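You operate a simulated robot arm through the tools that you are given. There is no shell and no other tool. Be economical: measure what you need, move in short steps, check, and stop when the job is done.

You run a simulated two-armed robot. Do the job below in one go: nothing can be reset, and whatever is moved stays where it is left.

TASK
Brush the brown case clean, then shut the brush in the green box.
Fine: hold the case and the box steady as you work; use the brush beside them, it goes in bristles down. What is to be rubbed or washed off counts as gone when no trace of it is left.
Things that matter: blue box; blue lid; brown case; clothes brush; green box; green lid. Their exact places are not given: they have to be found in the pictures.

The check looks at the end state, three seconds after you hand in, the way a careful person would. Anything else that was tipped, shoved, dropped, spilled or broken makes it a failure.

THE ROBOT
Two 6-joint arms with two-finger parallel grippers on one trunk, on a base that drives. Base frame: it is fixed to the floor where the robot stands at the start and does not move with it; the origin is under the middle of the robot, x ahead of it, y to its left, z up. Lengths are in mm, angles in degrees, forces in N, time in s.
The left shoulder is at the start at [60, 187, 1197], the right one opposite. Places, roughly: blue lid [500, -700, 500]; brown case (29x13x9 cm) [500, -600, 800]; green box [500, -200, 800]; green lid [500, -100, 800]. Payload 1.57 kg a hand.
The TCP of each hand is the grasp point between the finger pads, 30 mm short of the fingertips. In the tool frame z runs along the fingers and y along their closing line. Largest opening 110 mm; finger width 24, thickness 12; the body of the gripper, 48 by 112 mm, starts 78 mm behind the TCP.
Orientation is that of the tool frame in the base frame, as a unit quaternion [x, y, z, w]. With the fingers straight down and closing along the base's y, the tool's x points along the base's -x, its y along +y and its z along -z.

THE INTERFACE
- The arms move only by the tool drive_tool. It takes "left_moves", "right_moves" or both (then of equal length, played together; a hand with none holds still); each is a list of rows, each a list of 3 entries, a list of its own where there are three numbers: the finger opening in mm, from 0 to 110, then the shift along the base's x, y, z in mm, then the turn, a rotation vector about the base's x, y, z in degrees. In form: [[hand, [dx, dy, dz], [rx, ry, rz]], ...]. A call has 1 to 20 rows; each row shifts and turns the commanded pose from where the row before left it. Rows are played at 5 a second. More than 50 mm and 8.6 degrees between two rows, or a gripper value outside its range, and nothing of the call is played. A pose out of reach is approached as far as the arm can. The call stops where the force on the tool passes 90 N (or 10 N more than at its start, if that is more) or the arm is blocked; 0.2 s more then pass. Each finger travels about 153 mm/s and halts on what it meets, pressing with about 27 N; the grip force reading is that of the motor and also rises with nothing between the fingers. The clock runs only during rows and for 0.2 s after the last one: add rows that do not move to give the fingers time. It gives the time, the measured TCP pose, the force on the tool (base axes), the opening and the grip force at its end, in the units of the frame above (readings bear some noise), with the torque about the TCP (base axes, N m) and any sound that the robot's microphone picked up.
- Cameras (640 x 400 px; columns grow to the right, rows downward): "scene" is now at [4.3, -15.3, 1723.5]; the picture's right is [-0.22, -0.98, 0.00], its down [-0.84, 0.19, -0.51] and it looks along [0.49, -0.11, -0.86] (base axes); focal length 286 px, centre (320, 200). "left" rides on the left gripper at [70, -16, -141] in its tool frame; the picture's right is [0.23, 0.97, 0.00], its down [-0.85, 0.20, -0.48] and it looks along [-0.47, 0.11, 0.88] (tool axes); focal length 222 px, centre (320, 200). "right" rides on the right gripper at [70, 16, -141] in its tool frame; the picture's right is [-0.23, 0.97, 0.00], its down [-0.86, -0.20, -0.48] and it looks along [-0.47, -0.11, 0.88] (tool axes); focal length 222 px, centre (320, 200).
- snapshot(camera): a new picture of that camera. No time passes.
- slide_trunk(by): slides the trunk up (or, below 0, down) by that many mm; the arms and the scene camera ride with it, the base frame stays. It gives what a move gives, with no picture.
- drive_base(legs): drives the robot by 1 to 6 legs, each [ahead, left, turn to the left] in mm, mm and degrees, along the robot's own axes; the way and the turn of a leg run together, so that a leg with both is an arc; at most 1500 mm and 180 degrees a leg. The arms and the cameras ride along, it lands a little off, and it stops where it bumps. It gives what a move gives.
- aim_head(pan, tilt): turns the head with the scene camera to pan (to the left, within 86 degrees either way) and tilt (down, from -29 to 69), counted from straight ahead of the robot. It gives what a move gives.
- measure_at(camera, pixels): for up to 12 pixels [column, row] of the newest picture of that camera ("zoom" is the newest enlarged one), the place [x, y, z] in the base frame of the surface seen there, good to about 3 mm. No time passes.
- close_up(camera, box): a new picture of the part [left, top, right, bottom] of that camera's present view, enlarged. No time passes.
- hand_in(): hands the job in; it is judged then, once.

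Go step by step. Measure first, check grasps and placings, and put right what went wrong. The budget is 80 turns and 62 pictures, counting those below and the enlarged ones. Unless the task says otherwise, let go and move clear before handing in, and close with one line.

The tools are called as a command line: name --argument value ..., lists and objects as JSON in quotes. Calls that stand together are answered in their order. drive_tool: Moves the arms, as the interface text tells. Its arguments: {"type":"object","properties":{"left_moves":{"type":"array"},"right_moves":{"type":"array"}},"required":[]} The other tools are called the same way: slide_trunk (by) slides the trunk up or down; drive_base (legs) drives the base; aim_head (pan, tilt) turns the head that bears the scene camera; snapshot (camera) takes a picture; measure_at (camera, pixels) gives the place of the surface under pixels of a picture; close_up (camera, box) takes an enlarged picture of a part of a camera's view; hand_in () hands the job in.

At the start:

```text
t: 0.0
left_eef_pos: [401.5, -62.4, 1186.1]
left_tool_rot: [0.0, 1.0, -0.001, 0.0]
left_contact_force: [0.7, 0.0, 0.4]
left_ft_torque: [0.02, -0.02, 0.04]
left_finger_gap: 110.1
left_grip_force: 0.0
right_eef_pos: [301.2, -358.2, 1144.7]
right_tool_rot: [0.0, 1.0, 0.0, 0.0]
right_contact_force: [0.0, 0.1, 0.4]
right_ft_torque: [-0.02, -0.02, 0.01]
right_finger_gap: 109.8
right_grip_force: 0.0
trunk travel left (down, up): [-825.0, 165.0]
robot x, y, heading: [-2.5, 1.5, -0.2]
head pan, tilt: [-12.7, 59.6]
```

scene: 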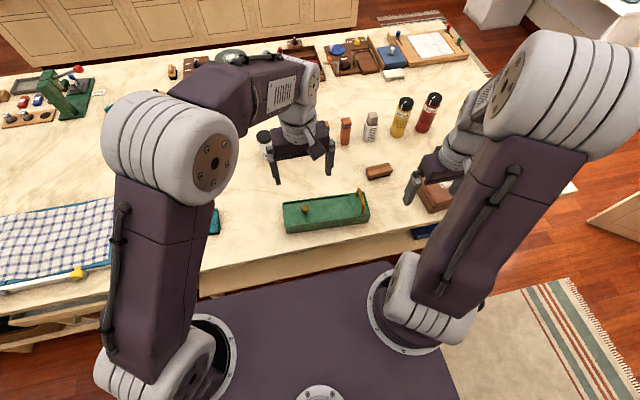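
right: 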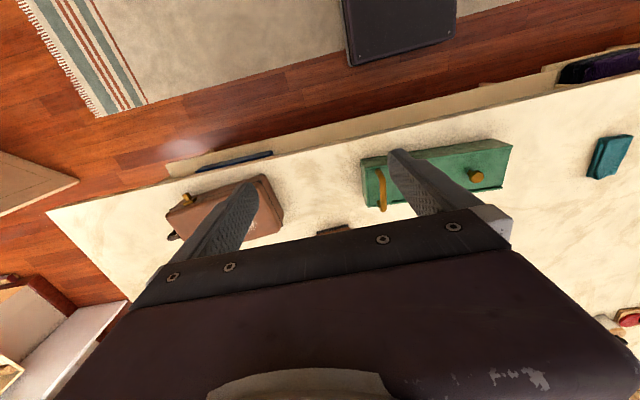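
left: 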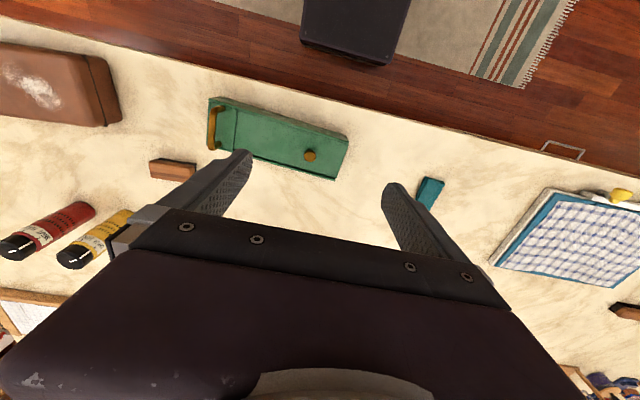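

The scene shows the green box near (325,212), the brush probably at (378,171) and the brown case at (435,195) partly hidden by the right arm. I'll enlarge these and measure.

close_up --camera "left" --box '[0, 30, 360, 255]'

close_up --camera "scene" --box '[260, 150, 500, 300]'

measure_at --camera "left" --pixels '[[150, 160], [195, 165], [212, 100], [347, 138], [330, 175], [310, 155], [213, 125], [35, 85], [117, 118], [90, 58], [10, 50], [240, 115]]'

```text
1.78 times, centred on (180, 142) of left
```

zoom: 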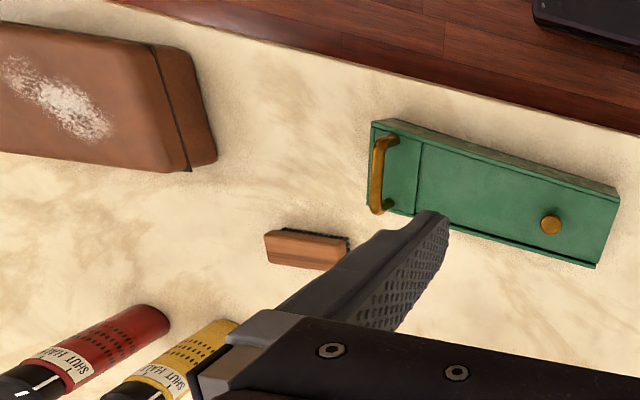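

```text
2.67 times, centred on (380, 225) of scene
```

zoom: 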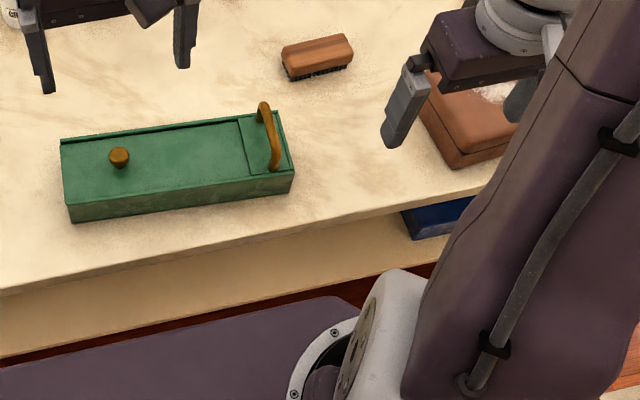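

```text
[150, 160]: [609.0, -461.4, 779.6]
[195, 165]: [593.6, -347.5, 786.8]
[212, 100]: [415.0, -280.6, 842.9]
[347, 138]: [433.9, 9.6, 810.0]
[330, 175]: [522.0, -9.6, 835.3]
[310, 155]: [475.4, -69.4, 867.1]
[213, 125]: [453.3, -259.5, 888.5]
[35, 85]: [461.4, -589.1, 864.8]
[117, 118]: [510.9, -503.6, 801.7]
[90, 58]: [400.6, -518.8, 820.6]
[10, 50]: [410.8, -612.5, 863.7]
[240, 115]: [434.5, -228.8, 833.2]
```

The green box lies along y with a knobbed lid panel and an end handle; the brush lies at about (600,-400,780), bristles down; the case has white dust on top. I'll lift the right hand up and out of view, then look at the layout.

measure_at --camera "scene" --pixels '[[240, 290], [360, 268], [230, 270], [340, 246], [430, 232], [378, 171], [282, 208], [367, 195], [288, 232], [368, 222], [395, 128], [345, 140]]'

drive_tool --right_moves '[[110, [-10, 45, 15], [0, 0, 0]], [110, [-10, 45, 15], [0, 0, 0]], [110, [0, 45, 15], [0, 0, 0]], [110, [0, 30, 15], [0, 0, 0]]]'

snapshot --camera "scene"

```text
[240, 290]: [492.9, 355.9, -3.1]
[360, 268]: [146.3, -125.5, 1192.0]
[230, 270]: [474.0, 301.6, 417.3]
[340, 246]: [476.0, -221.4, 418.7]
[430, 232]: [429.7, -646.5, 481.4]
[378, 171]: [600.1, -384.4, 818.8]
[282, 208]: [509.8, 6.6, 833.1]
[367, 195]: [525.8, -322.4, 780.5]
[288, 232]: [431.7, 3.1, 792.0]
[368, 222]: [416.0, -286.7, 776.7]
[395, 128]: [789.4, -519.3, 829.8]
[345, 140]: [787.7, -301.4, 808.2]
```

```text
t: 1.0
left_eef_pos: [400.8, -62.5, 1185.4]
left_tool_rot: [0.0, 1.0, -0.001, 0.001]
left_contact_force: [0.6, 0.3, -0.2]
left_ft_torque: [-0.01, 0.02, -0.02]
left_finger_gap: 110.1
left_grip_force: 0.1
right_eef_pos: [282.0, -191.6, 1205.8]
right_tool_rot: [0.0, 1.0, 0.0, 0.0]
right_contact_force: [0.7, 0.5, 0.0]
right_ft_torque: [0.0, -0.01, 0.0]
right_finger_gap: 110.1
right_grip_force: 0.1
trunk travel left (down, up): [-825.0, 165.0]
robot x, y, heading: [0.4, -1.9, 0.0]
head pan, tilt: [-12.7, 59.6]
```

```text
56 pictures are left
```

scene: 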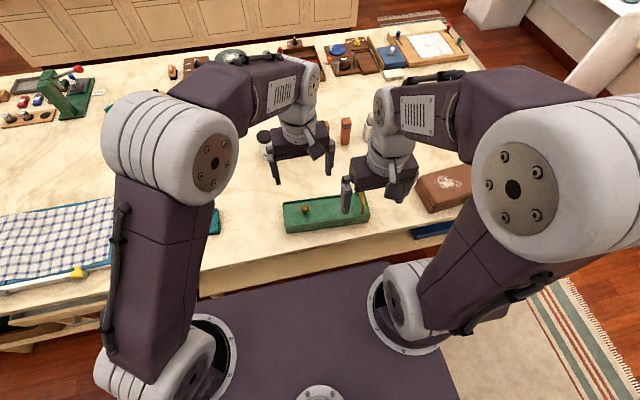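

The case top with dust at (450,185) is now visible. I'll lower the trunk 250 mm so the hands can reach over the table; fingertips would stay above ~900.

slide_trunk --by -250

snapshot --camera "scene"

snapshot --camera "left"

```text
t: 3.6
left_eef_pos: [402.2, -62.9, 935.5]
left_tool_rot: [0.001, 1.0, 0.0, 0.001]
left_contact_force: [-0.6, 0.5, 0.2]
left_ft_torque: [0.02, -0.03, -0.02]
left_finger_gap: 109.9
left_grip_force: 0.0
right_eef_pos: [281.4, -194.0, 954.7]
right_tool_rot: [0.0, 1.0, 0.0, 0.0]
right_contact_force: [-0.1, 0.3, 0.1]
right_ft_torque: [-0.01, -0.01, -0.03]
right_finger_gap: 110.0
right_grip_force: 0.0
trunk travel left (down, up): [-575.0, 415.0]
robot x, y, heading: [0.5, 0.8, 0.0]
head pan, tilt: [-12.7, 59.6]
```

```text
55 pictures are left
```

scene: 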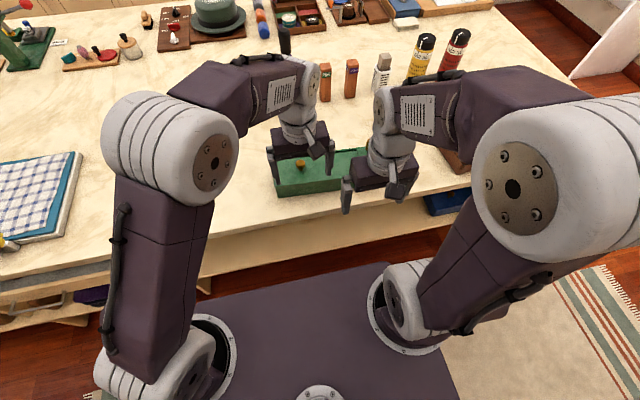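

```text
54 pictures are left
```

left: 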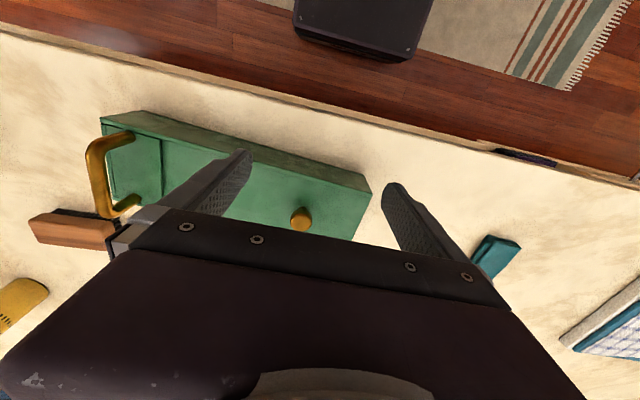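

Lowered well. I measure the box features and the table edge/base from the left picture.

measure_at --camera "left" --pixels '[[345, 45], [300, 128], [301, 212], [301, 223], [102, 122], [94, 150], [112, 140], [150, 150], [370, 190], [355, 235], [165, 155], [125, 200]]'

close_up --camera "left" --box '[80, 80, 400, 280]'

```text
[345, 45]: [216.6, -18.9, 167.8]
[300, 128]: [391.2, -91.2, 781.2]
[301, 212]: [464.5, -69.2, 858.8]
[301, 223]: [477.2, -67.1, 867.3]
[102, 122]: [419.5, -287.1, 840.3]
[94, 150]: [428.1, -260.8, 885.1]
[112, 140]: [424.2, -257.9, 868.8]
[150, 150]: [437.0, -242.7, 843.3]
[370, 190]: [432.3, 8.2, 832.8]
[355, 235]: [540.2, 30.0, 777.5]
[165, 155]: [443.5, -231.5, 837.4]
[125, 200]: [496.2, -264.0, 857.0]
```

```text
2.00 times, centred on (240, 180) of left
```

zoom: 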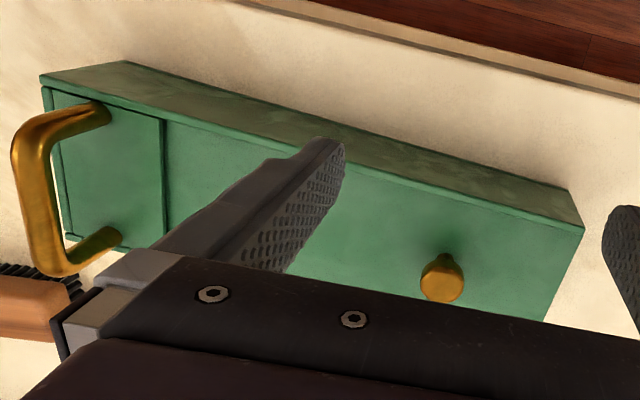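

The lid panel is seen with seam at y≈-237, knob at about (474,-68,867) and a fixed handle bar at y≈-261, top 887. I move both hands above the knob and the handle.

drive_tool --left_moves '[[80, [14, -1, 0], [0, 0, 0]], [80, [14, -1, 0], [0, 0, 0]], [80, [14, -1, 0], [0, 0, 0]], [80, [14, -1, 0], [0, 0, 0]], [80, [16, -1, 0], [0, 0, 0]]]' --right_moves '[[80, [36, -14, 0], [0, 0, 0]], [80, [36, -14, 0], [0, 0, 0]], [80, [36, -14, 0], [0, 0, 0]], [80, [36, -13, 0], [0, 0, 0]], [80, [36, -12, 0], [0, 0, 0]]]'

snapshot --camera "left"

snapshot --camera "right"

```text
t: 4.8
left_eef_pos: [474.9, -66.3, 934.1]
left_tool_rot: [0.001, 1.0, 0.0, -0.001]
left_contact_force: [0.6, 0.3, 0.9]
left_ft_torque: [0.02, 0.05, -0.01]
left_finger_gap: 79.8
left_grip_force: 0.0
right_eef_pos: [463.0, -260.4, 952.8]
right_tool_rot: [0.0, 1.0, 0.0, -0.001]
right_contact_force: [0.2, -0.7, -0.2]
right_ft_torque: [0.01, 0.04, -0.05]
right_finger_gap: 79.9
right_grip_force: 0.0
trunk travel left (down, up): [-575.0, 415.0]
robot x, y, heading: [-2.0, -2.0, -0.2]
head pan, tilt: [-12.7, 59.6]
```

```text
52 pictures are left
```

left: 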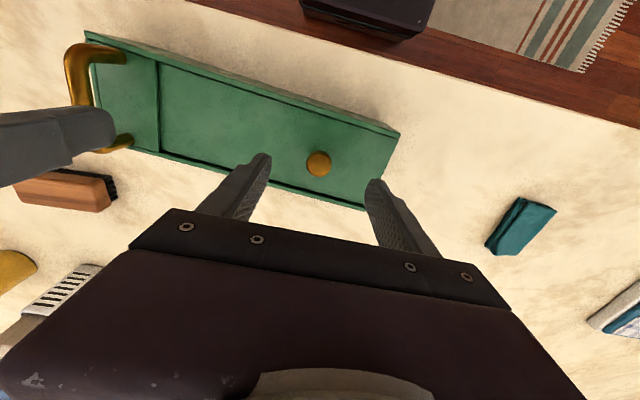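

```text
51 pictures are left
```

right: 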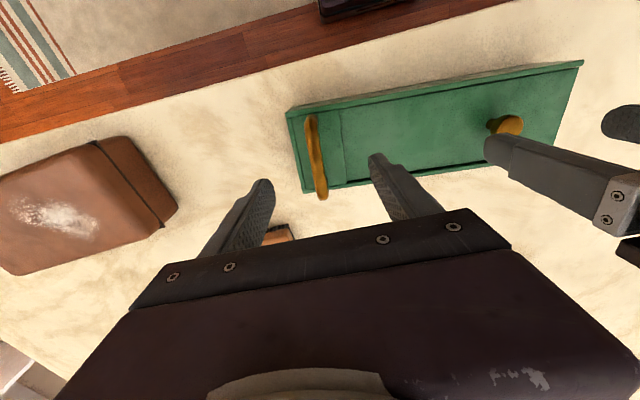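

measure_at --camera "left" --pixels '[[318, 164], [307, 160], [330, 163], [318, 155], [318, 172], [395, 160]]'

measure_at --camera "right" --pixels '[[316, 160], [322, 190], [311, 125], [315, 150], [90, 230], [160, 227], [95, 145], [10, 265], [174, 208], [130, 140]]'

```text
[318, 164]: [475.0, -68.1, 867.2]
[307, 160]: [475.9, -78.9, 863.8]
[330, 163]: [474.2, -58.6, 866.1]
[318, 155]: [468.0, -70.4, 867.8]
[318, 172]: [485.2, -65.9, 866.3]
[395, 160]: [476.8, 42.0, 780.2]
```

```text
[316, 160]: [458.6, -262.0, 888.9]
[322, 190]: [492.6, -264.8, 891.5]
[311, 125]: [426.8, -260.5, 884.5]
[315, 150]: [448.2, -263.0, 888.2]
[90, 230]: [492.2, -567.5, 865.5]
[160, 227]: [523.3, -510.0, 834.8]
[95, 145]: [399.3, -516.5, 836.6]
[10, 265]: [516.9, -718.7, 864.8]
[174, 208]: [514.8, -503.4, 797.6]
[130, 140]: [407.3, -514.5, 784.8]
```

Knob centre (475,-68,867) and handle (460,-262,889) are both between the fingers. I lower and close both hands.

drive_tool --left_moves '[[60, [0, -1, -25], [0, 0, 0]], [60, [0, -1, -25], [0, 0, 0]], [60, [0, 0, -15], [0, 0, 0]], [0, [0, 0, 0], [0, 0, 0]], [0, [0, 0, 0], [0, 0, 0]], [0, [0, 0, 0], [0, 0, 0]]]' --right_moves '[[60, [-2, -1, -25], [0, 0, 0]], [60, [0, -1, -25], [0, 0, 0]], [60, [0, 0, -20], [0, 0, 0]], [0, [0, 0, 0], [0, 0, 0]], [0, [0, 0, 0], [0, 0, 0]], [0, [0, 0, 0], [0, 0, 0]]]'

```text
t: 6.2
left_eef_pos: [472.5, -68.7, 870.3]
left_tool_rot: [-0.001, 1.0, 0.003, 0.0]
left_contact_force: [2.2, 22.6, 2.7]
left_ft_torque: [0.31, -0.07, 0.2]
left_finger_gap: 24.6
left_grip_force: 26.4
right_eef_pos: [460.7, -263.8, 884.7]
right_tool_rot: [0.0, 1.0, -0.002, 0.001]
right_contact_force: [-1.1, -23.6, -0.7]
right_ft_torque: [-0.1, -0.1, -0.7]
right_finger_gap: 13.7
right_grip_force: 27.1
trunk travel left (down, up): [-575.0, 415.0]
robot x, y, heading: [-1.1, -1.3, 0.0]
head pan, tilt: [-12.7, 59.6]
```

Both gripped (gaps 24.6 and 13.7). I pull the lid along +y a little.

drive_tool --left_moves '[[0, [0.4, 10, 0], [0, 0, 0]], [0, [0.4, 10, 0], [0, 0, 0]], [0, [0.4, 10, 0], [0, 0, 0]]]' --right_moves '[[0, [0, 0, 0], [0, 0, 0]], [0, [0, 0, 0], [0, 0, 0]], [0, [0, 0, 0], [0, 0, 0]]]'

snapshot --camera "left"

```text
t: 7.0
left_eef_pos: [474.7, -40.2, 870.6]
left_tool_rot: [-0.001, 1.0, -0.001, -0.001]
left_contact_force: [-3.7, -2.9, -0.1]
left_ft_torque: [-0.18, 0.21, -0.07]
left_finger_gap: 25.0
left_grip_force: 27.4
right_eef_pos: [460.8, -260.9, 884.7]
right_tool_rot: [0.0, 1.0, 0.0, -0.001]
right_contact_force: [3.9, 2.9, 1.5]
right_ft_torque: [-0.02, -0.24, -0.7]
right_finger_gap: 13.7
right_grip_force: 27.0
trunk travel left (down, up): [-575.0, 415.0]
robot x, y, heading: [-0.4, -1.5, 0.1]
head pan, tilt: [-12.7, 59.6]
```

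```text
50 pictures are left
```

left: 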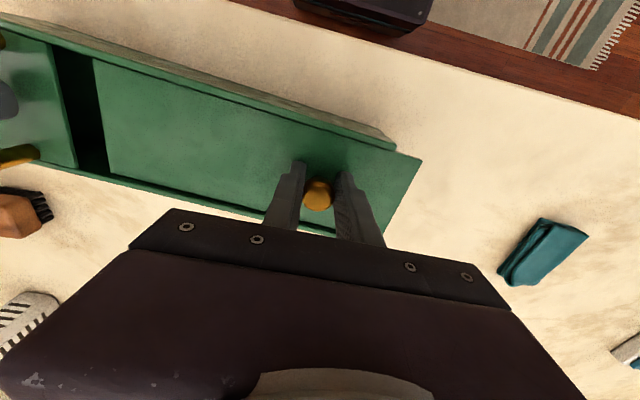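

The lid slides. I check the teal object's place before pulling further.

measure_at --camera "left" --pixels '[[540, 235], [515, 270], [560, 250], [420, 160], [70, 100]]'

drive_tool --left_moves '[[0, [0.4, 11, 0], [0, 0, 0]], [0, [0.4, 11, 0], [0, 0, 0]], [0, [0.4, 11, 0], [0, 0, 0]], [0, [0.4, 11, 0], [0, 0, 0]], [0, [0.4, 11, 0], [0, 0, 0]], [0, [0.4, 11, 0], [0, 0, 0]]]' --right_moves '[[0, [0, 0, 0], [0, 0, 0]], [0, [0, 0, 0], [0, 0, 0]], [0, [0, 0, 0], [0, 0, 0]], [0, [0, 0, 0], [0, 0, 0]], [0, [0, 0, 0], [0, 0, 0]], [0, [0, 0, 0], [0, 0, 0]]]'

```text
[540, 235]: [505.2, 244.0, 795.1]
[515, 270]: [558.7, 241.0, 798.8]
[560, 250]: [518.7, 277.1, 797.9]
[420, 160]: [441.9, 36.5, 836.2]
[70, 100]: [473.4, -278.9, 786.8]
```

```text
t: 8.4
left_eef_pos: [477.4, 27.6, 871.4]
left_tool_rot: [-0.001, 1.0, 0.0, 0.0]
left_contact_force: [-2.3, -1.0, -0.4]
left_ft_torque: [-0.08, -0.09, 0.08]
left_finger_gap: 24.6
left_grip_force: 27.2
right_eef_pos: [459.4, -262.5, 885.5]
right_tool_rot: [0.0, 1.0, 0.0, 0.0]
right_contact_force: [1.6, 1.5, 0.6]
right_ft_torque: [-0.02, 0.11, -0.66]
right_finger_gap: 13.6
right_grip_force: 26.7
trunk travel left (down, up): [-575.0, 415.0]
robot x, y, heading: [-2.4, 0.3, 0.0]
head pan, tilt: [-12.7, 59.6]
```

Lid slid 96 mm with low forces; pull 48 mm more, then release the knob and look into the box.

drive_tool --left_moves '[[0, [0.4, 12, 0], [0, 0, 0]], [0, [0.4, 12, 0], [0, 0, 0]], [0, [0.4, 12, 0], [0, 0, 0]], [0, [0.4, 12, 0], [0, 0, 0]], [0, [0, 0, 0], [0, 0, 0]], [60, [0, 0, 0], [0, 0, 0]], [60, [0, 0, 0], [0, 0, 0]], [60, [0, 0, 30], [0, 0, 0]], [60, [0, 0, 40], [0, 0, 0]]]' --right_moves '[[0, [0, 0, 0], [0, 0, 0]], [0, [0, 0, 0], [0, 0, 0]], [0, [0, 0, 0], [0, 0, 0]], [0, [0, 0, 0], [0, 0, 0]], [0, [0, 0, 0], [0, 0, 0]], [0, [0, 0, 0], [0, 0, 0]], [0, [0, 0, 0], [0, 0, 0]], [0, [0, 0, 0], [0, 0, 0]], [0, [0, 0, 0], [0, 0, 0]]]'

snapshot --camera "left"

snapshot --camera "right"

```text
t: 10.4
left_eef_pos: [479.7, 73.4, 941.7]
left_tool_rot: [0.0, 1.0, -0.001, 0.001]
left_contact_force: [-0.9, -0.4, 1.1]
left_ft_torque: [0.02, -0.02, 0.02]
left_finger_gap: 60.1
left_grip_force: 0.1
right_eef_pos: [457.7, -262.4, 885.0]
right_tool_rot: [0.0, 1.0, 0.0, 0.0]
right_contact_force: [-0.1, -1.0, -0.1]
right_ft_torque: [0.04, 0.09, 0.01]
right_finger_gap: 12.4
right_grip_force: 26.9
trunk travel left (down, up): [-575.0, 415.0]
robot x, y, heading: [3.8, -0.3, 0.0]
head pan, tilt: [-12.7, 59.6]
```

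```text
49 pictures are left
```

left: 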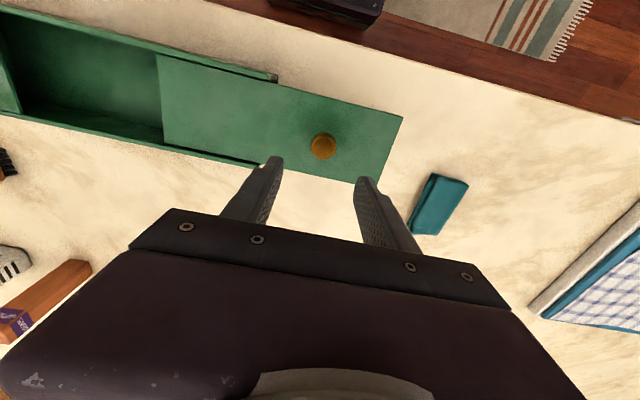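

```text
48 pictures are left
```

right: 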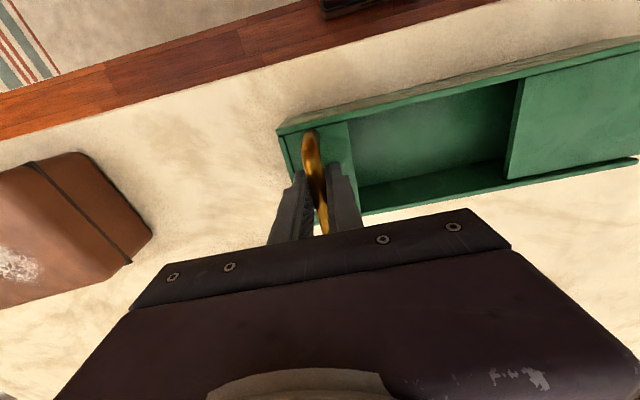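

The box is open about 145 mm and empty. I release the handle, rise, and drive 400 mm to the right for the brush and the case.

drive_tool --left_moves '[[60, [0, 0, 20], [0, 0, 0]], [60, [0, 0, 20], [0, 0, 0]], [60, [-20, 0, 20], [0, 0, 0]], [60, [-20, 0, 0], [0, 0, 0]], [60, [-20, 0, 0], [0, 0, 0]]]' --right_moves '[[80, [0, 0, 0], [0, 0, 0]], [80, [0, 0, 0], [0, 0, 0]], [80, [0, 0, 40], [0, 0, 0]], [80, [0, 0, 40], [0, 0, 0]], [80, [0, 0, 20], [0, 0, 0]]]'

drive_base --legs '[[0, -430, 0]]'

snapshot --camera "scene"

snapshot --camera "left"

```text
t: 11.6
left_eef_pos: [417.5, 74.9, 1001.0]
left_tool_rot: [0.0, 1.0, 0.0, 0.001]
left_contact_force: [1.2, -0.8, -0.2]
left_ft_torque: [-0.02, -0.03, 0.01]
left_finger_gap: 60.1
left_grip_force: 0.0
right_eef_pos: [459.1, -261.7, 985.1]
right_tool_rot: [0.0, 1.0, 0.0, 0.0]
right_contact_force: [-0.3, -0.3, -0.3]
right_ft_torque: [0.0, -0.03, -0.02]
right_finger_gap: 80.0
right_grip_force: 0.0
trunk travel left (down, up): [-575.0, 415.0]
robot x, y, heading: [0.3, -1.8, 0.2]
head pan, tilt: [-12.7, 59.6]
```

```text
t: 14.2
left_eef_pos: [418.9, -360.0, 1001.1]
left_tool_rot: [-0.001, 1.0, -0.001, 0.0]
left_contact_force: [-0.2, -0.1, -0.4]
left_ft_torque: [-0.02, -0.02, -0.03]
left_finger_gap: 59.8
left_grip_force: 0.1
right_eef_pos: [461.1, -694.2, 985.3]
right_tool_rot: [-0.002, 1.0, 0.0, 0.0]
right_contact_force: [0.4, -0.4, 0.3]
right_ft_torque: [-0.01, 0.03, 0.01]
right_finger_gap: 80.0
right_grip_force: 0.0
trunk travel left (down, up): [-575.0, 415.0]
robot x, y, heading: [-1.4, -432.0, 0.4]
head pan, tilt: [-12.7, 59.6]
```

```text
47 pictures are left
```

scene: 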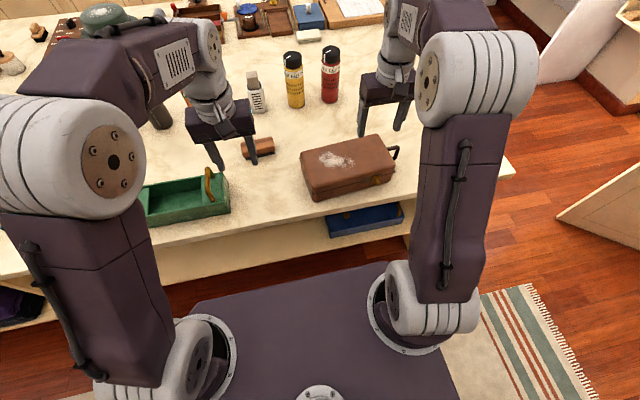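

```text
46 pictures are left
```

left: 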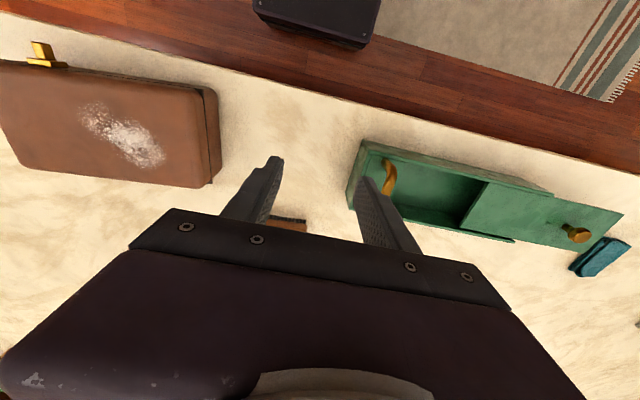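

The brush is at (260,148) in the scene, case at (350,165) with dust on top. I bring the left hand forward near the brush and look at it and the dust.

drive_tool --left_moves '[[100, [30, -7, 0], [0, 0, 0]], [100, [30, -7, 0], [0, 0, 0]], [100, [30, -7, 0], [0, 0, 0]], [100, [30, -7, 0], [0, 0, 0]], [100, [20, -7, 0], [0, 0, 0]]]'

close_up --camera "scene" --box '[190, 100, 430, 250]'

snapshot --camera "left"

```text
t: 15.4
left_eef_pos: [536.8, -385.1, 1001.7]
left_tool_rot: [0.0, 1.0, 0.0, 0.0]
left_contact_force: [0.4, -0.2, 0.4]
left_ft_torque: [-0.01, -0.01, 0.0]
left_finger_gap: 99.9
left_grip_force: 0.1
left hand out of reach, approached as far as the arm can: row 5
right_eef_pos: [459.9, -695.0, 986.5]
right_tool_rot: [0.0, 1.0, 0.0, 0.0]
right_contact_force: [0.6, 0.3, 0.3]
right_ft_torque: [0.02, -0.02, -0.06]
right_finger_gap: 80.2
right_grip_force: 0.0
trunk travel left (down, up): [-575.0, 415.0]
robot x, y, heading: [-2.3, -431.4, 0.1]
head pan, tilt: [-12.7, 59.6]
```

```text
2.67 times, centred on (310, 175) of scene
```

zoom: 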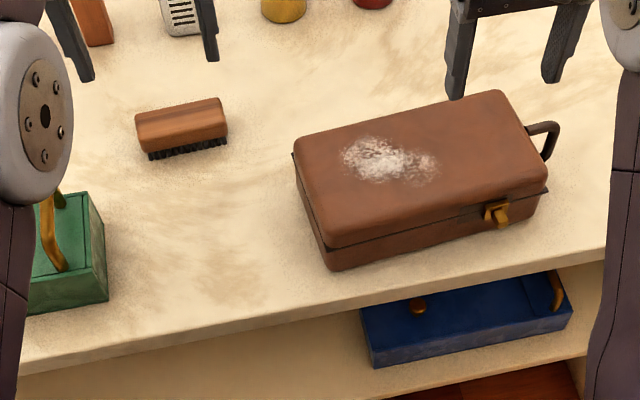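

```text
44 pictures are left
```

left: 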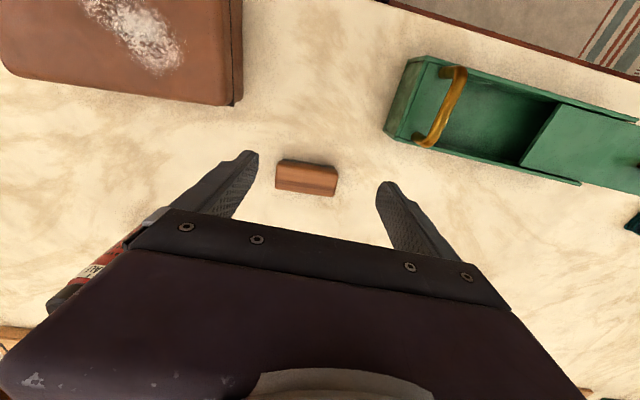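

The arm's reach ends at x≈540 here, so I'll drive 90 mm ahead later; first measure the brush and dust outlines.

measure_at --camera "zoom" --pixels '[[137, 113], [220, 98], [228, 130], [140, 143], [150, 158], [225, 143], [345, 150], [437, 170], [385, 135], [390, 178], [410, 182], [305, 150]]'

measure_at --camera "left" --pixels '[[278, 162], [337, 168], [334, 192], [276, 185], [305, 178], [183, 60], [110, 20], [150, 70], [232, 60], [232, 100], [150, 40], [10, 65]]'

drive_base --legs '[[90, 0, 0]]'

```text
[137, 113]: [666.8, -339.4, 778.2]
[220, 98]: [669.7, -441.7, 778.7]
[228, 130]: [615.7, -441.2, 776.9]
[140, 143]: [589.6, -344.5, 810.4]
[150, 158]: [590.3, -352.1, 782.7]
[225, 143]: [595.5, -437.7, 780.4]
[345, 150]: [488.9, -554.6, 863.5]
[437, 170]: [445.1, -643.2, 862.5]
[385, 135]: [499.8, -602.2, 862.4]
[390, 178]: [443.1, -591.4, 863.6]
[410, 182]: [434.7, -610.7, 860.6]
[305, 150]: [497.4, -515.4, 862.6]
```

```text
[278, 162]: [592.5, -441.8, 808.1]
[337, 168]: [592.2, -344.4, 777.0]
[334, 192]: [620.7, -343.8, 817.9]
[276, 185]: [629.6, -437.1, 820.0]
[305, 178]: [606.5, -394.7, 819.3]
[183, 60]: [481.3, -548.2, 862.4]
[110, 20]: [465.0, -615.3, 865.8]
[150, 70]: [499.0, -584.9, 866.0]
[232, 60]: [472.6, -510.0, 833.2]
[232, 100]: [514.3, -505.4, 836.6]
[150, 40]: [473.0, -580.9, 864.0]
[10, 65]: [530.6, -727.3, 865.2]
```

```text
t: 16.5
left_eef_pos: [627.4, -385.8, 1001.1]
left_tool_rot: [0.0, 1.0, 0.0, 0.0]
left_contact_force: [0.3, -0.3, 0.3]
left_ft_torque: [0.01, 0.04, 0.03]
left_finger_gap: 100.2
left_grip_force: 0.0
right_eef_pos: [549.6, -695.1, 985.1]
right_tool_rot: [-0.001, 1.0, 0.0, 0.001]
right_contact_force: [0.2, 0.4, 0.1]
right_ft_torque: [-0.01, 0.04, -0.02]
right_finger_gap: 80.0
right_grip_force: 0.0
trunk travel left (down, up): [-575.0, 415.0]
robot x, y, heading: [89.0, -431.4, 0.1]
head pan, tilt: [-12.7, 59.6]
```

Brush is ~100×40 mm, top at 820, centred about (610,-393). I turn the left hand 90° so it closes across the brush's width, and centre above it.

drive_tool --left_moves '[[80, [-2, -1, 0], [0, 0, -8.2]], [80, [-2, -1, 0], [0, 0, -8.2]], [80, [-2, -1, 0], [0, 0, -8.2]], [80, [-2, -1, 0], [0, 0, -8.2]], [80, [-2, -1, 0], [0, 0, -8.2]], [80, [-2, -1, 0], [0, 0, -8.2]], [80, [-2, -1, 0], [0, 0, -8.2]], [80, [-2, 0, -25], [0, 0, -8.2]], [80, [-1, 0, -25], [0, 0, -8.2]], [80, [0, 0, -25], [0, 0, -8.2]], [80, [0, 0, -20], [0, 0, -8]]]'

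snapshot --camera "left"

snapshot --camera "scene"

```text
t: 18.9
left_eef_pos: [609.4, -392.8, 905.9]
left_tool_rot: [0.708, 0.706, -0.001, 0.001]
left_contact_force: [0.9, 0.0, 0.3]
left_ft_torque: [0.02, 0.01, 0.0]
left_finger_gap: 79.8
left_grip_force: 0.1
right_eef_pos: [550.6, -695.0, 984.8]
right_tool_rot: [0.0, 1.0, 0.0, 0.001]
right_contact_force: [0.0, 0.2, -0.5]
right_ft_torque: [-0.04, 0.0, 0.0]
right_finger_gap: 80.0
right_grip_force: 0.1
trunk travel left (down, up): [-575.0, 415.0]
robot x, y, heading: [88.6, -435.0, 0.1]
head pan, tilt: [-12.7, 59.6]
```

```text
43 pictures are left
```

left: 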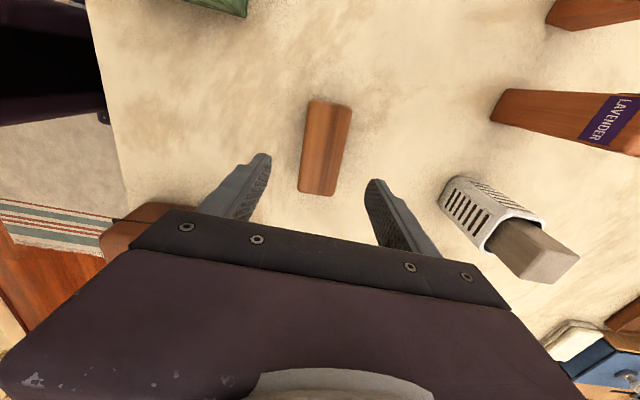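

```text
42 pictures are left
```

scene: 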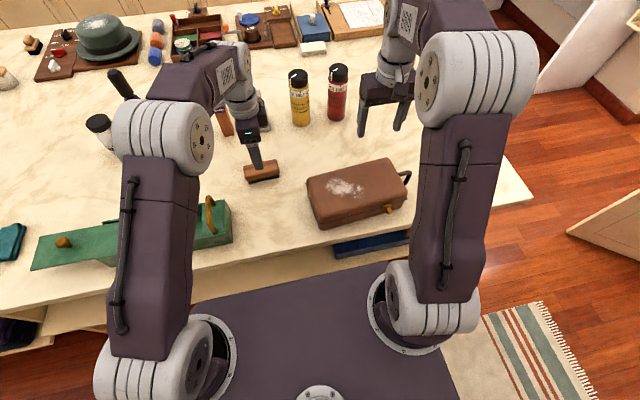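

measure_at --camera "left" --pixels '[[312, 104], [350, 110], [334, 192], [301, 187], [318, 190], [332, 106]]'

drive_tool --left_moves '[[80, [0, 0, -25], [0, 0, 0]], [80, [0, 0, -25], [0, 0, 0]], [80, [0, 0, -25], [0, 0, 0]]]'

```text
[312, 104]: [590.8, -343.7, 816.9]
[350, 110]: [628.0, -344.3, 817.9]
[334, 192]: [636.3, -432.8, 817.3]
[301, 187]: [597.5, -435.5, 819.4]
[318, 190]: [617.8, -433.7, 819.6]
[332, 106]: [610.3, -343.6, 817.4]
```

```text
t: 19.7
left_eef_pos: [611.6, -392.8, 831.0]
left_tool_rot: [0.707, 0.707, -0.001, 0.001]
left_contact_force: [-0.3, -0.6, -0.3]
left_ft_torque: [0.02, -0.02, 0.03]
left_finger_gap: 79.9
left_grip_force: 0.1
right_eef_pos: [550.2, -695.6, 985.4]
right_tool_rot: [-0.001, 1.0, 0.0, 0.0]
right_contact_force: [0.8, 0.0, 0.3]
right_ft_torque: [0.02, 0.01, 0.03]
right_finger_gap: 79.8
right_grip_force: 0.1
trunk travel left (down, up): [-575.0, 415.0]
robot x, y, heading: [89.8, -429.4, 0.0]
head pan, tilt: [-12.7, 59.6]
```

The brush is yawed about +5°, centre ≈(614,-391). I align, lower to TCP 829 and close.

drive_tool --left_moves '[[80, [2, 2, -2], [0, 0, 4.7]], [0, [0, 0, 0], [0, 0, 0]], [0, [0, 0, 0], [0, 0, 0]], [0, [0, 0, 0], [0, 0, 0]], [0, [0, 0, 40], [0, 0, 0]]]'

snapshot --camera "left"

snapshot --camera "right"

```text
t: 20.9
left_eef_pos: [612.5, -391.1, 869.9]
left_tool_rot: [0.677, 0.736, -0.001, -0.001]
left_contact_force: [-0.2, 0.2, -0.5]
left_ft_torque: [0.01, -0.02, 0.01]
left_finger_gap: 44.3
left_grip_force: 26.9
right_eef_pos: [548.8, -693.8, 985.4]
right_tool_rot: [0.0, 1.0, 0.0, 0.0]
right_contact_force: [-0.6, 0.5, -0.1]
right_ft_torque: [0.0, 0.02, 0.0]
right_finger_gap: 80.0
right_grip_force: 0.1
trunk travel left (down, up): [-575.0, 415.0]
robot x, y, heading: [87.6, -434.7, 0.1]
head pan, tilt: [-12.7, 59.6]
```

```text
41 pictures are left
```

left: 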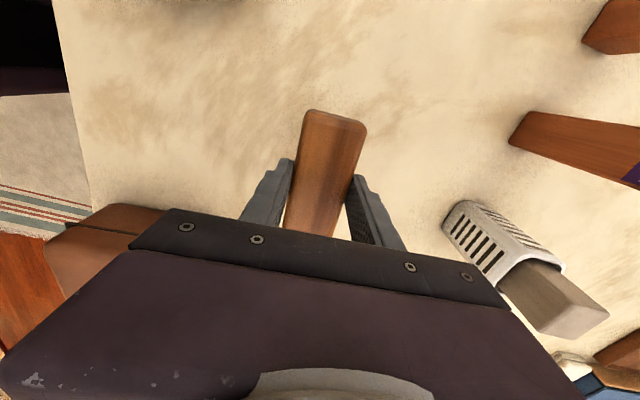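

```text
40 pictures are left
```

right: 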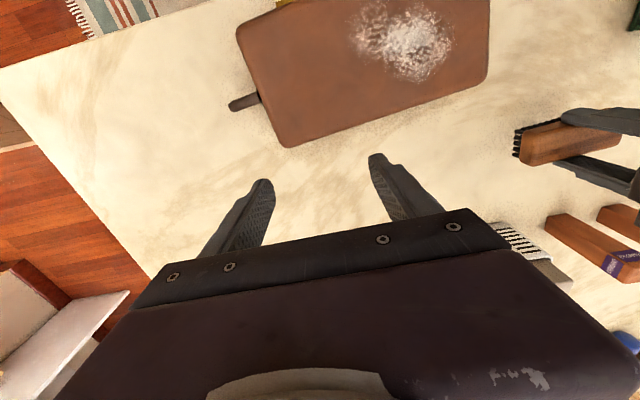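

Brush held (gap 44). The case's handle sticks out at (245,100) in the right view; measure it, the case top and the dust.

measure_at --camera "right" --pixels '[[245, 100], [235, 103], [256, 98], [290, 145], [487, 75], [240, 35], [350, 25], [452, 40], [410, 80], [440, 5], [370, 50], [395, 5]]'

close_up --camera "scene" --box '[290, 140, 450, 240]'

```text
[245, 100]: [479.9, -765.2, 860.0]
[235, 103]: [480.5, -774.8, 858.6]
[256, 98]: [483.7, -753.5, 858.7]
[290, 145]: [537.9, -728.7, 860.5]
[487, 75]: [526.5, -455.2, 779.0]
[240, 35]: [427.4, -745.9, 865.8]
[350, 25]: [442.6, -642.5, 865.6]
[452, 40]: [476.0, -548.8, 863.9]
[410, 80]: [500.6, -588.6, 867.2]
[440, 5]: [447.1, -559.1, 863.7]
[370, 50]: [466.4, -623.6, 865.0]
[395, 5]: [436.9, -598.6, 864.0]
```

```text
4.00 times, centred on (370, 190) of scene
```

zoom: 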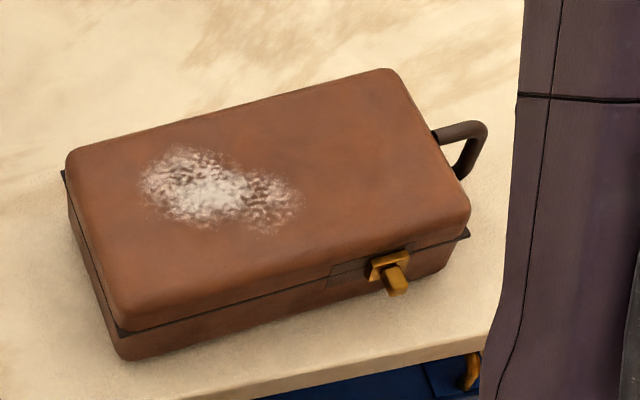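

The handle is a vertical loop with its top bar at about (482,-766,860), case yaw ≈+7°. I turn the right hand to close across it and position above.

drive_tool --right_moves '[[70, [-5.5, -6, 0], [0, 0, 8.1]], [70, [-5.5, -6, 0], [0, 0, 8.1]], [70, [-5.5, -6, 0], [0, 0, 8.1]], [70, [-5.5, -6, 0], [0, 0, 8.1]], [70, [-5.5, -6, 0], [0, 0, 8.1]], [70, [-5.5, -6, 0], [0, 0, 8.1]], [70, [-5.5, -6, 0], [0, 0, 8.1]], [70, [-5.5, -6, 0], [0, 0, 8.1]], [70, [-5.5, -6, 0], [0, 0, 8.1]], [70, [-5.5, -6, -20], [0, 0, 8.1]], [70, [-5.5, -6, -20], [0, 0, 8.1]], [70, [-5.5, -6, -20], [0, 0, 8]]]'

snapshot --camera "right"

```text
t: 23.5
left_eef_pos: [612.2, -391.6, 870.4]
left_tool_rot: [0.676, 0.737, 0.0, 0.0]
left_contact_force: [-1.0, 0.1, -0.4]
left_ft_torque: [-0.01, 0.02, 0.0]
left_finger_gap: 44.1
left_grip_force: 27.1
right_eef_pos: [484.3, -767.7, 924.6]
right_tool_rot: [0.751, -0.66, -0.001, -0.001]
right_contact_force: [0.7, -0.3, -0.4]
right_ft_torque: [-0.01, 0.0, 0.01]
right_finger_gap: 69.8
right_grip_force: 0.0
trunk travel left (down, up): [-575.0, 415.0]
robot x, y, heading: [89.0, -431.5, -0.0]
head pan, tilt: [-12.7, 59.6]
```

```text
38 pictures are left
```

right: 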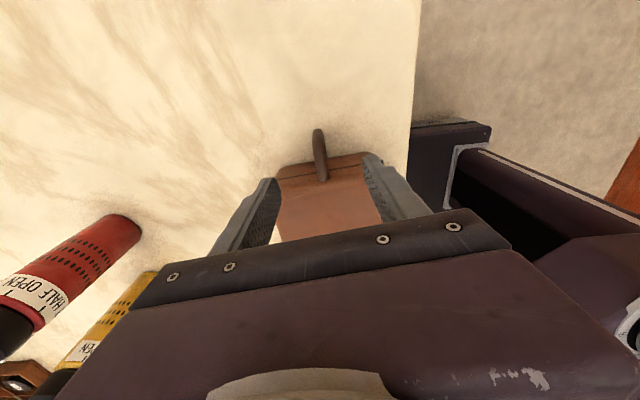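

measure_at --camera "right" --pixels '[[317, 131], [319, 150], [322, 175], [320, 165], [280, 180], [365, 170]]'

```text
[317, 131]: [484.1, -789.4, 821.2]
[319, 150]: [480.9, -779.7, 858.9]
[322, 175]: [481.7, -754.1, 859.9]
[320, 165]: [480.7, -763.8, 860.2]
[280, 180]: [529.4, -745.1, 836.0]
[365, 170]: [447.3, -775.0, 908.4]
```

Handle bar at x≈481, y -750…-787. Small correction, lower to 858 and close.

drive_tool --right_moves '[[60, [-3, -3, -25], [0, 0, 0]], [60, [0, 0, -25], [0, 0, 0]], [60, [0, 0, -16], [0, 0, 0]], [0, [0, 0, 0], [0, 0, 0]], [0, [0, 0, 0], [0, 0, 0]], [0, [0, 0, 0], [0, 0, 0]]]'

snapshot --camera "scene"

```text
t: 24.9
left_eef_pos: [613.9, -392.3, 869.0]
left_tool_rot: [0.677, 0.736, -0.001, 0.0]
left_contact_force: [0.6, -0.1, -0.8]
left_ft_torque: [0.01, 0.01, -0.03]
left_finger_gap: 43.8
left_grip_force: 27.1
right_eef_pos: [480.7, -770.7, 858.2]
right_tool_rot: [0.75, -0.661, 0.0, 0.0]
right_contact_force: [1.0, 0.6, -0.2]
right_ft_torque: [-0.03, 0.02, -0.21]
right_finger_gap: 11.6
right_grip_force: 26.9
trunk travel left (down, up): [-575.0, 415.0]
robot x, y, heading: [88.1, -434.0, 0.1]
head pan, tilt: [-12.7, 59.6]
```

```text
37 pictures are left
```

scene: 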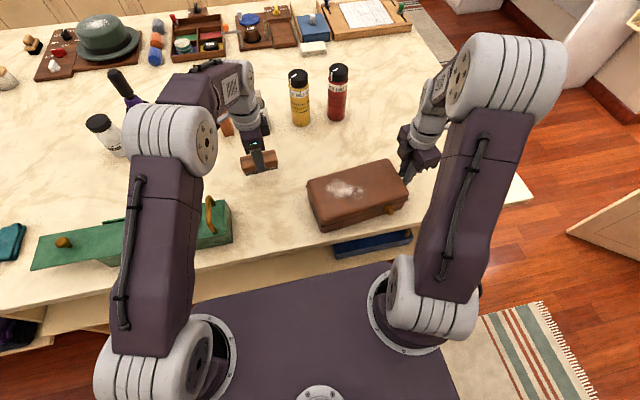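

The case handle is gripped (gap 11.6). I raise the brush to 955 and carry it over the dust centre (468,-597).

drive_tool --left_moves '[[0, [0, 0, 40], [0, 0, 0]], [0, [0, 0, 45], [0, 0, 0]], [0, [-24, -34, 0], [0, 0, 0.4]], [0, [-24, -34, 0], [0, 0, 0.4]], [0, [-24, -34, 0], [0, 0, 0.4]], [0, [-24, -34, 0], [0, 0, 0.4]], [0, [-24, -34, 0], [0, 0, 0.4]], [0, [-24, -34, 0], [0, 0, 0.4]], [0, [0, 0, 0], [0, 0, 0]]]'

close_up --camera "scene" --box '[290, 110, 450, 210]'

```text
t: 26.9
left_eef_pos: [467.9, -595.0, 952.9]
left_tool_rot: [0.661, 0.75, -0.001, -0.001]
left_contact_force: [0.5, -0.3, -1.1]
left_ft_torque: [-0.05, 0.01, 0.02]
left_finger_gap: 44.2
left_grip_force: 26.7
right_eef_pos: [481.3, -769.9, 859.6]
right_tool_rot: [0.75, -0.662, -0.001, 0.0]
right_contact_force: [0.1, 0.8, 0.6]
right_ft_torque: [-0.02, 0.04, 0.01]
right_finger_gap: 11.5
right_grip_force: 27.5
trunk travel left (down, up): [-575.0, 415.0]
robot x, y, heading: [89.5, -433.7, -0.2]
head pan, tilt: [-12.7, 59.6]
```

```text
4.00 times, centred on (370, 160) of scene
```

zoom: 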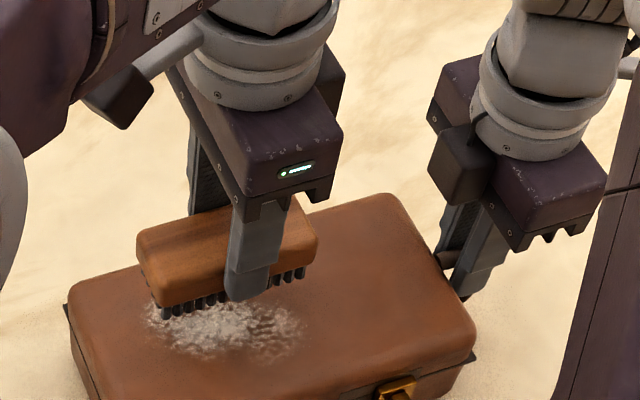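

Brush hangs straight over the dust. I lower slowly towards contact (expected TCP z≈916).

drive_tool --left_moves '[[0, [0, -2, -20], [0, 0, 0]], [0, [0, 0, -12], [0, 0, 0]], [0, [0, 0, -3], [0, 0, 0]], [0, [0, 0, -2], [0, 0, 0]]]'

```text
t: 27.9
left_eef_pos: [468.7, -597.3, 917.1]
left_tool_rot: [0.662, 0.75, -0.001, 0.0]
left_contact_force: [-0.3, 0.2, -1.1]
left_ft_torque: [-0.02, -0.01, 0.0]
left_finger_gap: 44.3
left_grip_force: 27.6
right_eef_pos: [479.9, -770.7, 858.6]
right_tool_rot: [0.75, -0.661, 0.0, 0.0]
right_contact_force: [0.1, 1.4, -0.9]
right_ft_torque: [0.09, 0.07, -0.06]
right_finger_gap: 11.8
right_grip_force: 27.5
trunk travel left (down, up): [-575.0, 415.0]
robot x, y, heading: [84.4, -434.0, 0.0]
head pan, tilt: [-12.7, 59.6]
```

drive_tool --left_moves '[[0, [0, 0, -2], [0, 0, 0]], [0, [0, 0, -2], [0, 0, 0]]]'

```text
t: 28.5
left_eef_pos: [468.1, -597.3, 914.2]
left_tool_rot: [0.661, 0.75, -0.001, 0.001]
left_contact_force: [-0.9, 0.9, 4.5]
left_ft_torque: [-0.07, 0.0, -0.06]
left_finger_gap: 44.2
left_grip_force: 27.2
right_eef_pos: [479.5, -770.2, 858.9]
right_tool_rot: [0.75, -0.661, 0.0, 0.001]
right_contact_force: [1.4, 0.0, -1.0]
right_ft_torque: [-0.11, 0.02, -0.08]
right_finger_gap: 11.7
right_grip_force: 26.4
trunk travel left (down, up): [-575.0, 415.0]
robot x, y, heading: [88.4, -436.1, 0.1]
head pan, tilt: [-12.7, 59.6]
```

Contact at 914 with ~4.5 N. I stroke in x back and forth across the dust.

drive_tool --left_moves '[[0, [12, 0, -1], [0, 0, 0]], [0, [12, 0, 0], [0, 0, 0]], [0, [10, 0, 0], [0, 0, 0]], [0, [-12, 0, 0], [0, 0, 0]], [0, [-12, 0, 0], [0, 0, 0]], [0, [-12, 0, 0], [0, 0, 0]], [0, [-12, 0, 0], [0, 0, 0]], [0, [-12, 0, 0], [0, 0, 0]], [0, [-8, 0, 0], [0, 0, 0]], [0, [12, 0, 0], [0, 0, 0]], [0, [12, 0, 0], [0, 0, 0]], [0, [12, 0, 0], [0, 0, 0]], [0, [12, 0, 0], [0, 0, 0]], [0, [12, 0, 0], [0, 0, 0]], [0, [8, 0, 0], [0, 0, 0]]]'

close_up --camera "scene" --box '[290, 110, 450, 210]'

```text
t: 31.7
left_eef_pos: [503.5, -598.0, 911.4]
left_tool_rot: [0.661, 0.75, 0.0, -0.001]
left_contact_force: [-3.7, -1.9, 5.5]
left_ft_torque: [0.3, 0.17, 0.15]
left_finger_gap: 44.2
left_grip_force: 27.4
right_eef_pos: [480.4, -770.6, 859.6]
right_tool_rot: [0.75, -0.662, -0.001, 0.0]
right_contact_force: [1.4, 0.3, -0.2]
right_ft_torque: [0.4, 0.09, -0.18]
right_finger_gap: 11.7
right_grip_force: 26.9
trunk travel left (down, up): [-575.0, 415.0]
robot x, y, heading: [90.5, -438.8, -0.0]
head pan, tilt: [-12.7, 59.6]
```

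```text
4.00 times, centred on (370, 160) of scene
```

zoom: 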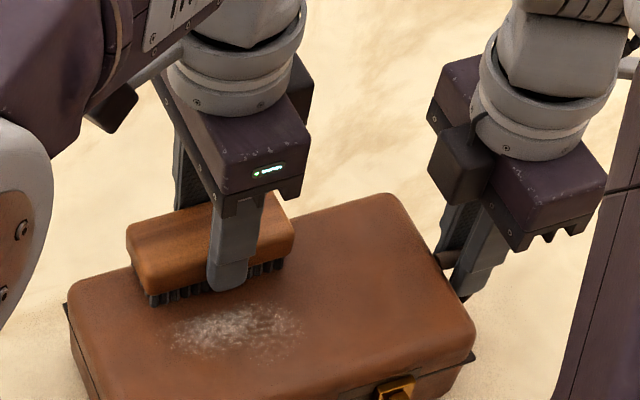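

The dust is fading but some remains at zoom (235,330). More strokes, shifted slightly to -y and nearer.

drive_tool --left_moves '[[0, [-14, -4, -1], [0, 0, 0]], [0, [-14, -4, 0], [0, 0, 0]], [0, [-14, 0, 0], [0, 0, 0]], [0, [-14, 0, 0], [0, 0, 0]], [0, [-14, 0, 0], [0, 0, 0]], [0, [14, 0, 0], [0, 0, 0]], [0, [14, 0, 0], [0, 0, 0]], [0, [14, 0, 0], [0, 0, 0]], [0, [14, 0, 0], [0, 0, 0]], [0, [-14, 0, 0], [0, 0, 0]], [0, [-14, 0, 0], [0, 0, 0]], [0, [-14, 0, 0], [0, 0, 0]], [0, [-14, 0, 0], [0, 0, 0]], [0, [14, 0, 0], [0, 0, 0]], [0, [14, 0, 0], [0, 0, 0]], [0, [14, 0, 0], [0, 0, 0]], [0, [14, 0, 0], [0, 0, 0]], [0, [14, 0, 0], [0, 0, 0]]]'

close_up --camera "scene" --box '[290, 110, 450, 210]'

```text
t: 35.5
left_eef_pos: [501.4, -606.8, 910.5]
left_tool_rot: [0.661, 0.75, 0.0, 0.0]
left_contact_force: [-6.4, 0.5, 13.5]
left_ft_torque: [-0.12, 0.42, -0.07]
left_finger_gap: 44.3
left_grip_force: 27.0
right_eef_pos: [480.0, -770.1, 860.5]
right_tool_rot: [0.75, -0.661, 0.0, -0.001]
right_contact_force: [4.1, -0.2, -5.9]
right_ft_torque: [-0.36, 0.09, -0.32]
right_finger_gap: 11.7
right_grip_force: 27.2
trunk travel left (down, up): [-575.0, 415.0]
robot x, y, heading: [89.1, -433.5, 0.3]
head pan, tilt: [-12.7, 59.6]
```

```text
4.00 times, centred on (370, 160) of scene
```

zoom: 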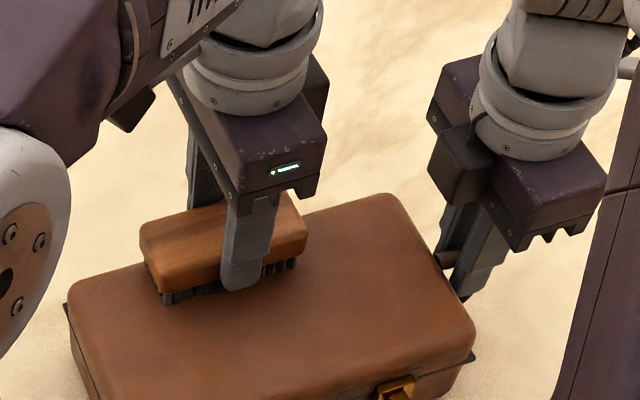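

Looks clean. One more pass shifted to +y to catch the margin, then lift and inspect.

drive_tool --left_moves '[[0, [-5, 9, 0.5], [0, 0, 0]], [0, [-5, 9, 0], [0, 0, 0]], [0, [-5, 9, 0], [0, 0, 0]], [0, [-14, 0, 0], [0, 0, 0]], [0, [-14, 0, 0], [0, 0, 0]], [0, [-14, 0, 0], [0, 0, 0]], [0, [14, 0, 0], [0, 0, 0]], [0, [14, 0, 0], [0, 0, 0]], [0, [14, 0, 0], [0, 0, 0]], [0, [14, 0, 0], [0, 0, 0]], [0, [-14, 0, 0], [0, 0, 0]], [0, [-14, 0, 0], [0, 0, 0]], [0, [-14, 0, 0], [0, 0, 0]], [0, [-14, -8, 0], [0, 0, 0]], [0, [14, -8, 0], [0, 0, 0]], [0, [14, -8, 0], [0, 0, 0]], [0, [14, -8, 0], [0, 0, 0]], [0, [14, 0, 0], [0, 0, 0]]]'

drive_tool --left_moves '[[0, [0, 0, 25], [0, 0, 0]], [0, [0, 0, 30], [0, 0, 0]], [0, [25, 40, 0], [0, 0, 0]], [0, [25, 40, 0], [0, 0, 0]], [0, [25, 40, 0], [0, 0, 0]], [0, [25, 40, 0], [0, 0, 0]]]'

close_up --camera "scene" --box '[290, 130, 450, 230]'

```text
t: 39.3
left_eef_pos: [501.9, -611.4, 912.0]
left_tool_rot: [0.661, 0.75, 0.0, -0.001]
left_contact_force: [0.4, 0.0, -0.3]
left_ft_torque: [0.02, 0.0, -0.01]
left_finger_gap: 44.3
left_grip_force: 27.2
right_eef_pos: [480.5, -770.9, 858.9]
right_tool_rot: [0.75, -0.661, 0.0, 0.0]
right_contact_force: [-0.7, -1.2, 3.4]
right_ft_torque: [-0.06, 0.13, -0.04]
right_finger_gap: 11.6
right_grip_force: 27.1
trunk travel left (down, up): [-575.0, 415.0]
robot x, y, heading: [92.0, -436.0, 0.3]
head pan, tilt: [-12.7, 59.6]
```

```text
t: 40.7
left_eef_pos: [601.6, -449.5, 967.2]
left_tool_rot: [0.661, 0.75, -0.001, 0.0]
left_contact_force: [0.4, 0.4, -1.7]
left_ft_torque: [-0.03, 0.0, 0.0]
left_finger_gap: 44.3
left_grip_force: 26.9
right_eef_pos: [480.0, -768.6, 858.9]
right_tool_rot: [0.75, -0.662, 0.0, 0.0]
right_contact_force: [1.0, 0.8, 0.9]
right_ft_torque: [-0.33, 0.11, -0.02]
right_finger_gap: 11.8
right_grip_force: 26.9
trunk travel left (down, up): [-575.0, 415.0]
robot x, y, heading: [90.0, -432.2, 0.2]
head pan, tilt: [-12.7, 59.6]
```

```text
4.00 times, centred on (370, 180) of scene
```

zoom: 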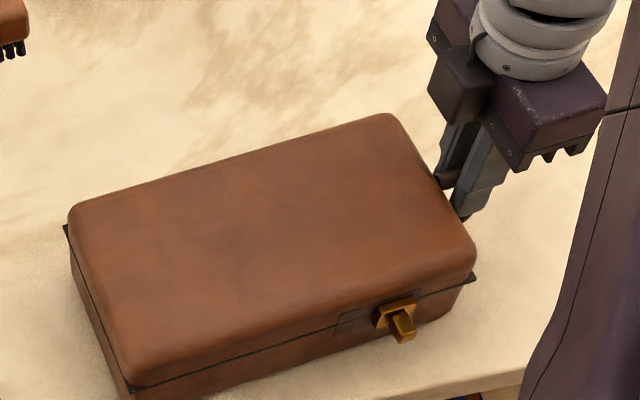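

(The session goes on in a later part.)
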